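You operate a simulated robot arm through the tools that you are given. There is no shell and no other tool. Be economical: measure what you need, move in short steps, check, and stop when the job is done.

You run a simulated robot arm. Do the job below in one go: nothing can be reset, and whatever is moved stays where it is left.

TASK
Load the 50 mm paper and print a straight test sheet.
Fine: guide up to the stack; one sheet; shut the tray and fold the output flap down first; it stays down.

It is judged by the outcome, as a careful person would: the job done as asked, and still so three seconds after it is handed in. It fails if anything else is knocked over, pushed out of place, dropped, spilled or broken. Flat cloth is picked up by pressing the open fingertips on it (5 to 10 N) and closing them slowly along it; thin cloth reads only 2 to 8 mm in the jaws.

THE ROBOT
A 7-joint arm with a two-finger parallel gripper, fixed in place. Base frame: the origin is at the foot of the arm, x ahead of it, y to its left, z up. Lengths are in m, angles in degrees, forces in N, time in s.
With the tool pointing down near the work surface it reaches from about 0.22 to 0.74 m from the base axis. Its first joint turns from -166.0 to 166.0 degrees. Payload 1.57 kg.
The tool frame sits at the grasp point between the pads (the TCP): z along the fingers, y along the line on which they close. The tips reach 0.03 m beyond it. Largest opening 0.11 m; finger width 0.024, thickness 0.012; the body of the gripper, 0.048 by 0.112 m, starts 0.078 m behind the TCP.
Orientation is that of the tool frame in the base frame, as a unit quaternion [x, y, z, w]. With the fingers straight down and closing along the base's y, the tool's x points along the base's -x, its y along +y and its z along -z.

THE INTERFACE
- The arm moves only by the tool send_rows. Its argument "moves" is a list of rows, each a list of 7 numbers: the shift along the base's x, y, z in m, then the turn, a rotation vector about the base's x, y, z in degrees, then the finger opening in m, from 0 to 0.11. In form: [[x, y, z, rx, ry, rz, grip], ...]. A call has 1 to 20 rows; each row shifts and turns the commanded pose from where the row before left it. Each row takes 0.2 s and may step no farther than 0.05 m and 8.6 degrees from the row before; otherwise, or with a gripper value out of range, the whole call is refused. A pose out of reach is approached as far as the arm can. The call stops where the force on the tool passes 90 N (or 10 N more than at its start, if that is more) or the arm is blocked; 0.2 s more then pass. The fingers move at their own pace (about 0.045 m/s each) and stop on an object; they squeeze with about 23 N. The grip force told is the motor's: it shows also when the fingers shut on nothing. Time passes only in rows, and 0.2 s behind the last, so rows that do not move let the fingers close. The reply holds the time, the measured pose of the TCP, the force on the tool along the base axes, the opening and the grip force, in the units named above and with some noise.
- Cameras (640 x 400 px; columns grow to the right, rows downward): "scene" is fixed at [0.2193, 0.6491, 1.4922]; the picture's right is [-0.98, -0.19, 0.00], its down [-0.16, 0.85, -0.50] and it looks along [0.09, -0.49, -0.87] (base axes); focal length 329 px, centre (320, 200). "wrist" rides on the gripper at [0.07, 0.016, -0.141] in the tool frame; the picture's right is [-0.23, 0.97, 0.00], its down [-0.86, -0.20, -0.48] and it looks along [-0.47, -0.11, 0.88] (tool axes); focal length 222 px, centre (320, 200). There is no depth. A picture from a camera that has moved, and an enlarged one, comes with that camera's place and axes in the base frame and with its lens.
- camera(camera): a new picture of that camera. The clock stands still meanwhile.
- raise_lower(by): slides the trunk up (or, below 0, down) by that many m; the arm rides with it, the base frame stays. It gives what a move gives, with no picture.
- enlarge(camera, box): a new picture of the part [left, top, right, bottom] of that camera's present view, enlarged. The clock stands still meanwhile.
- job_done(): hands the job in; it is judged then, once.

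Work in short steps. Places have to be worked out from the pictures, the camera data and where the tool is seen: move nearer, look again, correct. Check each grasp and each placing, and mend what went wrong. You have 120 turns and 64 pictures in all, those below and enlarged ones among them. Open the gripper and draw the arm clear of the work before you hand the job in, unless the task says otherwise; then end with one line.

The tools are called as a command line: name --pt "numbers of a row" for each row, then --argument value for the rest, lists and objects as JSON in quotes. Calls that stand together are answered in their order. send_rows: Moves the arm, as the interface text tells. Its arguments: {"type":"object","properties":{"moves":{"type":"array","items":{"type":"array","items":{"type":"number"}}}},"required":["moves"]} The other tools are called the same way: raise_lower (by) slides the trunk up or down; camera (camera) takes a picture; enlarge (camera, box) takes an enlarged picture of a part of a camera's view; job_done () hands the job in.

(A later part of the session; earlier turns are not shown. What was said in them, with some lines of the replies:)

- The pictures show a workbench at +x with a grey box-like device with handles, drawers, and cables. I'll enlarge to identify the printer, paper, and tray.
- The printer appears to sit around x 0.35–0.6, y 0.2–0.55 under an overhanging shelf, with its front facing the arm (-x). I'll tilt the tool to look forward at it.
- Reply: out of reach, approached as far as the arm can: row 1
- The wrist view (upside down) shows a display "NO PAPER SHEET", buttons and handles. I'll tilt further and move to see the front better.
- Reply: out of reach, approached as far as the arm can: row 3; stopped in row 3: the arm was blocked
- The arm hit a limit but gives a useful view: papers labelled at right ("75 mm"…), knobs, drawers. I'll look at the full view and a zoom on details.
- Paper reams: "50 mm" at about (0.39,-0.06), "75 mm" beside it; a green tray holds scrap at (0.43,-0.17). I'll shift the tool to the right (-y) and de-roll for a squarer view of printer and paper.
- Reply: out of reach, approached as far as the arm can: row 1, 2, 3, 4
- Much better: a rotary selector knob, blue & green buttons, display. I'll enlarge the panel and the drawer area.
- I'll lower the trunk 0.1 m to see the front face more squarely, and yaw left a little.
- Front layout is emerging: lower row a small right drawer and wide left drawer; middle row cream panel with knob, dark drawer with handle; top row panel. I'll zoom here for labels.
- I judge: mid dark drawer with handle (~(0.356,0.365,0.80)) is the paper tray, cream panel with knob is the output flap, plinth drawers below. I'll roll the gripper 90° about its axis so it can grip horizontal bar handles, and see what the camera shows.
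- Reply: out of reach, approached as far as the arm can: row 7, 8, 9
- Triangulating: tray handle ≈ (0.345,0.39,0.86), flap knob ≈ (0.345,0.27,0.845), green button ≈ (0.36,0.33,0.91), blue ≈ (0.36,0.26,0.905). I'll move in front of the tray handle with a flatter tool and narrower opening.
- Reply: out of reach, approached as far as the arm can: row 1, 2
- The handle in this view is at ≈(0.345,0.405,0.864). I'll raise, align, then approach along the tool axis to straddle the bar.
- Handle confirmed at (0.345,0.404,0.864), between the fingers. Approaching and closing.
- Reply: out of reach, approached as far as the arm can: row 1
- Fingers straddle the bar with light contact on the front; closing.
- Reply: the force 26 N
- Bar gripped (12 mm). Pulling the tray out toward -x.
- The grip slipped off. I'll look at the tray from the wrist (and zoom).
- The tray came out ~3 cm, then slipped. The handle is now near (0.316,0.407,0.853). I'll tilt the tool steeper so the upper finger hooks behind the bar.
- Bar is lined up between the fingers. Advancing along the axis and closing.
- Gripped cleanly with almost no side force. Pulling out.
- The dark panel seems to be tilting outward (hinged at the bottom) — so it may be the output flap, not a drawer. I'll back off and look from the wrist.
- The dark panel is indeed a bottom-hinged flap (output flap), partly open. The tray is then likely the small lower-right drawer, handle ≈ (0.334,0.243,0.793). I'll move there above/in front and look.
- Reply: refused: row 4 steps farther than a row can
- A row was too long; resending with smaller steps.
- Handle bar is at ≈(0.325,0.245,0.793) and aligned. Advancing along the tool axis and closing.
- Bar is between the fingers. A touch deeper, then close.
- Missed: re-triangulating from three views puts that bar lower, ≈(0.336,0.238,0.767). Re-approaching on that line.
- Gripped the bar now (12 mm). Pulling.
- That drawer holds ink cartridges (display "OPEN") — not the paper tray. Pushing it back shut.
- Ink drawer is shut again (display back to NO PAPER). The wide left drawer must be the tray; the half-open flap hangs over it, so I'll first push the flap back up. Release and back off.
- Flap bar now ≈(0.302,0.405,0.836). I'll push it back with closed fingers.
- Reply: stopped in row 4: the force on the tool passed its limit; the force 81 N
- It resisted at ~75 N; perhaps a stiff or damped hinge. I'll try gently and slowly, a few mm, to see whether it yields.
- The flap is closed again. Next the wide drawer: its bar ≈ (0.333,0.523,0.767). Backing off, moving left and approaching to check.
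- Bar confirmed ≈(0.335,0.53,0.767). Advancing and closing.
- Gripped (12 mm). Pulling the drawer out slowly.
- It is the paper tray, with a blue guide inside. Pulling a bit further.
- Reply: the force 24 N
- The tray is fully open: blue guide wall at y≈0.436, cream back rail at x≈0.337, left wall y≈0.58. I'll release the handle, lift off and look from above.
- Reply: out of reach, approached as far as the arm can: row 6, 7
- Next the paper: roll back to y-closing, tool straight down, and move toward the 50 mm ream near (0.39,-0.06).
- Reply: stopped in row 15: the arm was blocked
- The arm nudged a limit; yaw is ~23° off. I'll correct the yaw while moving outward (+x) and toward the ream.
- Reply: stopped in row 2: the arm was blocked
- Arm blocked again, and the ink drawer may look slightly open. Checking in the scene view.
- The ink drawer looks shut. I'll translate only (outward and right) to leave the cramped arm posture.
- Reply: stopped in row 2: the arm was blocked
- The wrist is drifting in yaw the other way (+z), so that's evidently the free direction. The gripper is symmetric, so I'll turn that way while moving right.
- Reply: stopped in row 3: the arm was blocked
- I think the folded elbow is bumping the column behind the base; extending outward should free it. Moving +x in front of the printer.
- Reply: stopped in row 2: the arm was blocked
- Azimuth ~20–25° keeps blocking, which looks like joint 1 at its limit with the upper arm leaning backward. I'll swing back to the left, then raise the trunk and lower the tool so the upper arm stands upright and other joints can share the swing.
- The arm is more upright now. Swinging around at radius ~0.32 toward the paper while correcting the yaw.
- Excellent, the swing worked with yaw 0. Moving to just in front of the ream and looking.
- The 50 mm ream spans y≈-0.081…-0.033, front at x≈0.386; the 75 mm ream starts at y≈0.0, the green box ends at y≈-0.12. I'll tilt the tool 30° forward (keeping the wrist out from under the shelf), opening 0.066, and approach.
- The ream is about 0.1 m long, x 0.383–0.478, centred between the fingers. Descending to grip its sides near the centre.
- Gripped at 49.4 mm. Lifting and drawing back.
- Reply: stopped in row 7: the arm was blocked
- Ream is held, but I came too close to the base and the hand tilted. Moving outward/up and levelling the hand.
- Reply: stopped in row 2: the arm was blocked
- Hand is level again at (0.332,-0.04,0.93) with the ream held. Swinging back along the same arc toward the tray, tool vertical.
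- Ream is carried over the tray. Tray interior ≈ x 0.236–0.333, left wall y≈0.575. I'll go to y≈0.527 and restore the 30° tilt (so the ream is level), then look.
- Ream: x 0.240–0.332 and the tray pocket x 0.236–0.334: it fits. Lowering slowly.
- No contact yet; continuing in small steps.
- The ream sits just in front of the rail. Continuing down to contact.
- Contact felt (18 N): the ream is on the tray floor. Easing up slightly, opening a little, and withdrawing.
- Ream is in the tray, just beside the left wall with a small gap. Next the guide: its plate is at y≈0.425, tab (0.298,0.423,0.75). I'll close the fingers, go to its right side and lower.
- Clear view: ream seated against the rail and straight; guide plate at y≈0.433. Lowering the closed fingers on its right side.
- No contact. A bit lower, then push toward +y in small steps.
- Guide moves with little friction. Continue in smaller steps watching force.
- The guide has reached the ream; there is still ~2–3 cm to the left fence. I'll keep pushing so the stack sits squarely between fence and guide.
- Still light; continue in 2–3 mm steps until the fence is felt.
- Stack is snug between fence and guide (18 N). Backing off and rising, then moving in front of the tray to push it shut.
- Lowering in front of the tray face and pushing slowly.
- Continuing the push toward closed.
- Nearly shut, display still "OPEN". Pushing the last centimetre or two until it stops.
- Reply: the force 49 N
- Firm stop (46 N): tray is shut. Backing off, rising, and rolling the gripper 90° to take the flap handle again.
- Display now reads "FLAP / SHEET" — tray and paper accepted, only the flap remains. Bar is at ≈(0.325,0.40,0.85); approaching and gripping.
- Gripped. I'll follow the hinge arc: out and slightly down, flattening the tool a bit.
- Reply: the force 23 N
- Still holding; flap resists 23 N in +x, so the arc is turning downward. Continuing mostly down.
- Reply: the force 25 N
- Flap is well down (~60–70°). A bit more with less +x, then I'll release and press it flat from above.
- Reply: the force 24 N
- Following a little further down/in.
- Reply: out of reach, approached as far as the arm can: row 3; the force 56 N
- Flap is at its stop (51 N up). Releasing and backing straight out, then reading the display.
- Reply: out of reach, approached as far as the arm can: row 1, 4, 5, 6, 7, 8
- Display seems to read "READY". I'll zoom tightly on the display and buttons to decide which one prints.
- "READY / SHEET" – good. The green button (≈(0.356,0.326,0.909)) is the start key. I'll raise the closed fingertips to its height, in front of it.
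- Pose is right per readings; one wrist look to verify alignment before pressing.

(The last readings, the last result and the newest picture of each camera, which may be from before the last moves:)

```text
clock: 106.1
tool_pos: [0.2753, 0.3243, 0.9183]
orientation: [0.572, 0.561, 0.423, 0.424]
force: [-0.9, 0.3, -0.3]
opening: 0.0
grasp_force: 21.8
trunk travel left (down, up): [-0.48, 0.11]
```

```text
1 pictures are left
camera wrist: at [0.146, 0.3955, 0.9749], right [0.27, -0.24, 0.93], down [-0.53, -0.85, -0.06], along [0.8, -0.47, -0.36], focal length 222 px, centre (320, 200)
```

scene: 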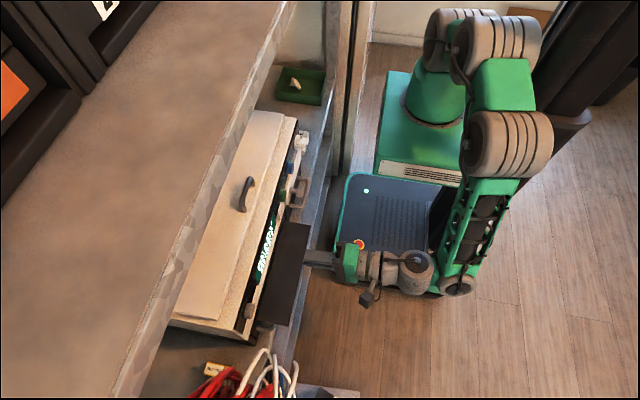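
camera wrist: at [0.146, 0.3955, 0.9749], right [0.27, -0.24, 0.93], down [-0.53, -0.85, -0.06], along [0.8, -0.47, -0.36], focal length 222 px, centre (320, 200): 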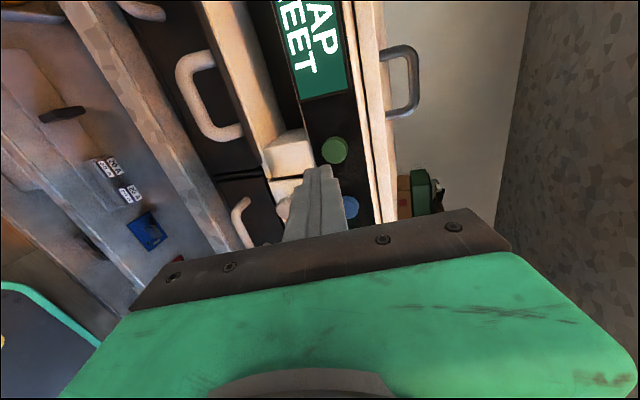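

The display shows "FLAP" again: raising the fingers caught the flap and lifted it partly. I'll come from above, behind its top edge, and press it flat again from its inner side.

send_rows --pt "0 0.0 0.02 0 7 0 0.0" --pt "0 0.02 0.01 0 8 0 0.0" --pt "0.005 0.025 0 0 8 0 0.0" --pt "0.01 0.025 0 0 8 0 0.0" --pt "0.01 0.015 0 0 8 0 0.0" --pt "0.01 0 0 0 5 0 0.0" --pt "0 0 0 0 0 0 0.0"

```text
clock: 107.7
tool_pos: [0.3078, 0.4135, 0.9508]
orientation: [0.69, 0.677, 0.181, 0.177]
force: [0.3, -0.2, 0.0]
opening: 0.0
grasp_force: 21.4
trunk travel left (down, up): [-0.48, 0.11]
```

Tip is at (0.323,0.925). Descending slowly onto the flap's inner side.

send_rows --pt "0.004 0 -0.02 0 0 0 0.0" --pt "0 0 -0.02 0 0 0 0.0" --pt "0 0 -0.015 0 0 0 0.0" --pt "0 0 -0.01 0 0 0 0.0" --pt "0 0 -0.01 0 0 0 0.0" --pt "0 0 0 0 0 0 0.0"

```text
clock: 109.1
tool_pos: [0.3125, 0.4141, 0.8753]
orientation: [0.691, 0.677, 0.181, 0.178]
force: [-0.3, -0.7, 0.1]
opening: 0.0001
grasp_force: 21.4
trunk travel left (down, up): [-0.48, 0.11]
```

Tip at z≈0.849, no contact remaining; continuing down with a slight outward component.

send_rows --pt "-0.002 0 -0.006 0 0 0 0.0" --pt "-0.002 0 -0.006 0 0 0 0.0" --pt "-0.002 0 -0.006 0 0 0 0.0" --pt "-0.002 0 -0.005 0 0 0 0.0" --pt "0 0 0 0 0 0 0.0"

```text
clock: 110.3
tool_pos: [0.3029, 0.4128, 0.8519]
orientation: [0.691, 0.677, 0.181, 0.178]
force: [0.4, -0.8, 1.5]
opening: 0.0
grasp_force: 21.4
trunk travel left (down, up): [-0.48, 0.11]
```

send_rows --pt "-0.001 0 -0.004 0 0 0 0.0" --pt "-0.001 0 -0.004 0 0 0 0.0" --pt "-0.001 0 -0.004 0 0 0 0.0" --pt "0 0 0 0 0 0 0.0"

```text
clock: 111.3
tool_pos: [0.3037, 0.4131, 0.8504]
orientation: [0.692, 0.673, 0.19, 0.179]
force: [11.4, -14.1, 75.0]
opening: 0.0001
grasp_force: 21.4
trunk travel left (down, up): [-0.48, 0.11]
```

Hard stop (75 N) at tip z≈0.824: flap is flat at its end stop. Lifting straight up, then back to the button pose from above.

send_rows --pt "0 0 0.01 0 0 0 0.0" --pt "0 0 0.03 0 0 0 0.0" --pt "0 0 0.04 0 0 0 0.0" --pt "0 0 0.03 0 0 0 0.0" --pt "-0.01 -0.015 0 0 -8 0 0.0" --pt "-0.01 -0.025 0 0 -8 0 0.0" --pt "-0.01 -0.025 0 0 -8 0 0.0" --pt "0 -0.02 -0.01 0 -8 0 0.0" --pt "0 0 -0.01 0 -8 0 0.0" --pt "0 0 -0.01 0 -4 0 0.0" --pt "0 0 0 0 0 0 0.0"

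```text
clock: 113.7
tool_pos: [0.274, 0.3298, 0.9253]
orientation: [0.581, 0.555, 0.427, 0.415]
force: [0.3, 0.4, -0.2]
opening: 0.0
grasp_force: 21.6
trunk travel left (down, up): [-0.48, 0.11]
```

Tip at (0.303,0.330,0.917) vs button (0.355,0.329,0.911). Advancing to contact in small steps.

send_rows --pt "0.012 0 -0.003 0 0 0 0.0" --pt "0.012 -0.001 -0.003 0 0 0 0.0" --pt "0.006 0 0 0 0 0 0.0" --pt "0.004 0 0 0 0 0 0.0" --pt "0 0 0 0 0 0 0.0"

```text
clock: 114.9
tool_pos: [0.3042, 0.3279, 0.914]
orientation: [0.571, 0.562, 0.426, 0.42]
force: [-0.8, 1.0, -0.1]
opening: 0.0
grasp_force: 21.1
trunk travel left (down, up): [-0.48, 0.11]
```

send_rows --pt "0.004 0 0.002 0 0 0 0.0" --pt "0.003 0 0.001 0 0 0 0.0" --pt "0.003 0 0 0 0 0 0.0" --pt "0 0 0 0 0 0 0.0"

```text
clock: 115.9
tool_pos: [0.3146, 0.3277, 0.9154]
orientation: [0.572, 0.562, 0.426, 0.419]
force: [0.1, 0.9, 0.3]
opening: 0.0001
grasp_force: 20.9
trunk travel left (down, up): [-0.48, 0.11]
```

Tip at x≈0.343, still no contact; a few more millimetres.

send_rows --pt "0.003 0 0 0 0 0 0.0" --pt "0.003 0 0 0 0 0 0.0" --pt "0.002 0 0 0 0 0 0.0" --pt "0 0 0 0 0 0 0.0"

```text
clock: 116.9
tool_pos: [0.3241, 0.3259, 0.9165]
orientation: [0.572, 0.561, 0.426, 0.419]
force: [0.2, 0.2, 0.0]
opening: 0.0001
grasp_force: 21.1
trunk travel left (down, up): [-0.48, 0.11]
```

send_rows --pt "0.003 0 -0.001 0 0 0 0.0" --pt "0.003 0 -0.001 0 0 0 0.0" --pt "0 0 0 0 0 0 0.0"

```text
clock: 117.7
tool_pos: [0.328, 0.3281, 0.9151]
orientation: [0.572, 0.561, 0.427, 0.419]
force: [-10.0, -0.6, 3.5]
opening: 0.0
grasp_force: 21.2
trunk travel left (down, up): [-0.48, 0.11]
```

Contact (10 N) on the button. Pressing a few mm more, then releasing.

send_rows --pt "0.003 0 0 0 0 0 0.0" --pt "0.002 0 0 0 0 0 0.0" --pt "0 0 0 0 0 0 0.0"

```text
clock: 118.5
tool_pos: [0.3299, 0.3285, 0.9144]
orientation: [0.571, 0.562, 0.427, 0.42]
force: [-56.1, -3.3, -1.7]
opening: 0.0
grasp_force: 20.8
trunk travel left (down, up): [-0.48, 0.11]
```

The button bottomed out. Retreating back and up, and waiting for the sheet.

send_rows --pt "-0.02 0 0.0 0 0 0 0.0" --pt "-0.025 0 0.005 0 0 0 0.0" --pt "-0.01 0 0.03 0 5 0 0.02" --pt "0 -0.02 0.03 0 5 0 0.04" --pt "0 -0.02 0.02 0 5 0 0.04" --pt "0 0 0 0 0 0 0.04" --pt "0 0 0 0 0 0 0.04" --pt "0 0 0 0 0 0 0.04" --pt "0 0 0 0 0 0 0.04" --pt "0 0 0 0 0 0 0.04" --pt "0 0 0 0 0 0 0.04" --pt "0 0 0 0 0 0 0.04" --pt "0 0 0 0 0 0 0.04" --pt "0 0 0 0 0 0 0.04" --pt "0 0 0 0 0 0 0.04" --pt "0 0 0 0 0 0 0.04" --pt "0 0 0 0 0 0 0.04" --pt "0 0 0 0 0 0 0.04" --pt "0 0 0 0 0 0 0.04" --pt "0 0 0 0 0 0 0.04"

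enlarge --camera "scene" --box '[230, 180, 350, 320]'

```text
clock: 122.7
tool_pos: [0.2791, 0.2884, 0.9996]
orientation: [0.622, 0.611, 0.347, 0.344]
force: [-0.5, 0.3, 0.3]
opening: 0.0399
grasp_force: 0.1
trunk travel left (down, up): [-0.48, 0.11]
```

```text
2.86 times, centred on (290, 250) of scene
camera zoom: at [0.2193, 0.6491, 1.4922], right [-0.98, -0.19, 0.0], down [-0.16, 0.85, -0.5], along [0.09, -0.49, -0.87], focal length 939 px, centre (406, 57)
```

zoom: 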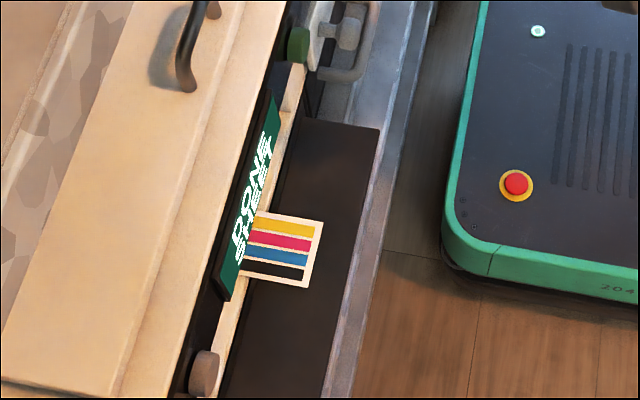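

The display reads "DONE / SHEET". One straight test sheet with clean colour bars lies on the lowered flap, and the arm is clear with the gripper open, so I'm handing in.

job_done

```text
The job is handed in.
```

The 50 mm paper is loaded against the tray's side wall with the guide snug, the tray is shut, the output flap is down, and one straight test sheet has printed (display reads "DONE / SHEET").
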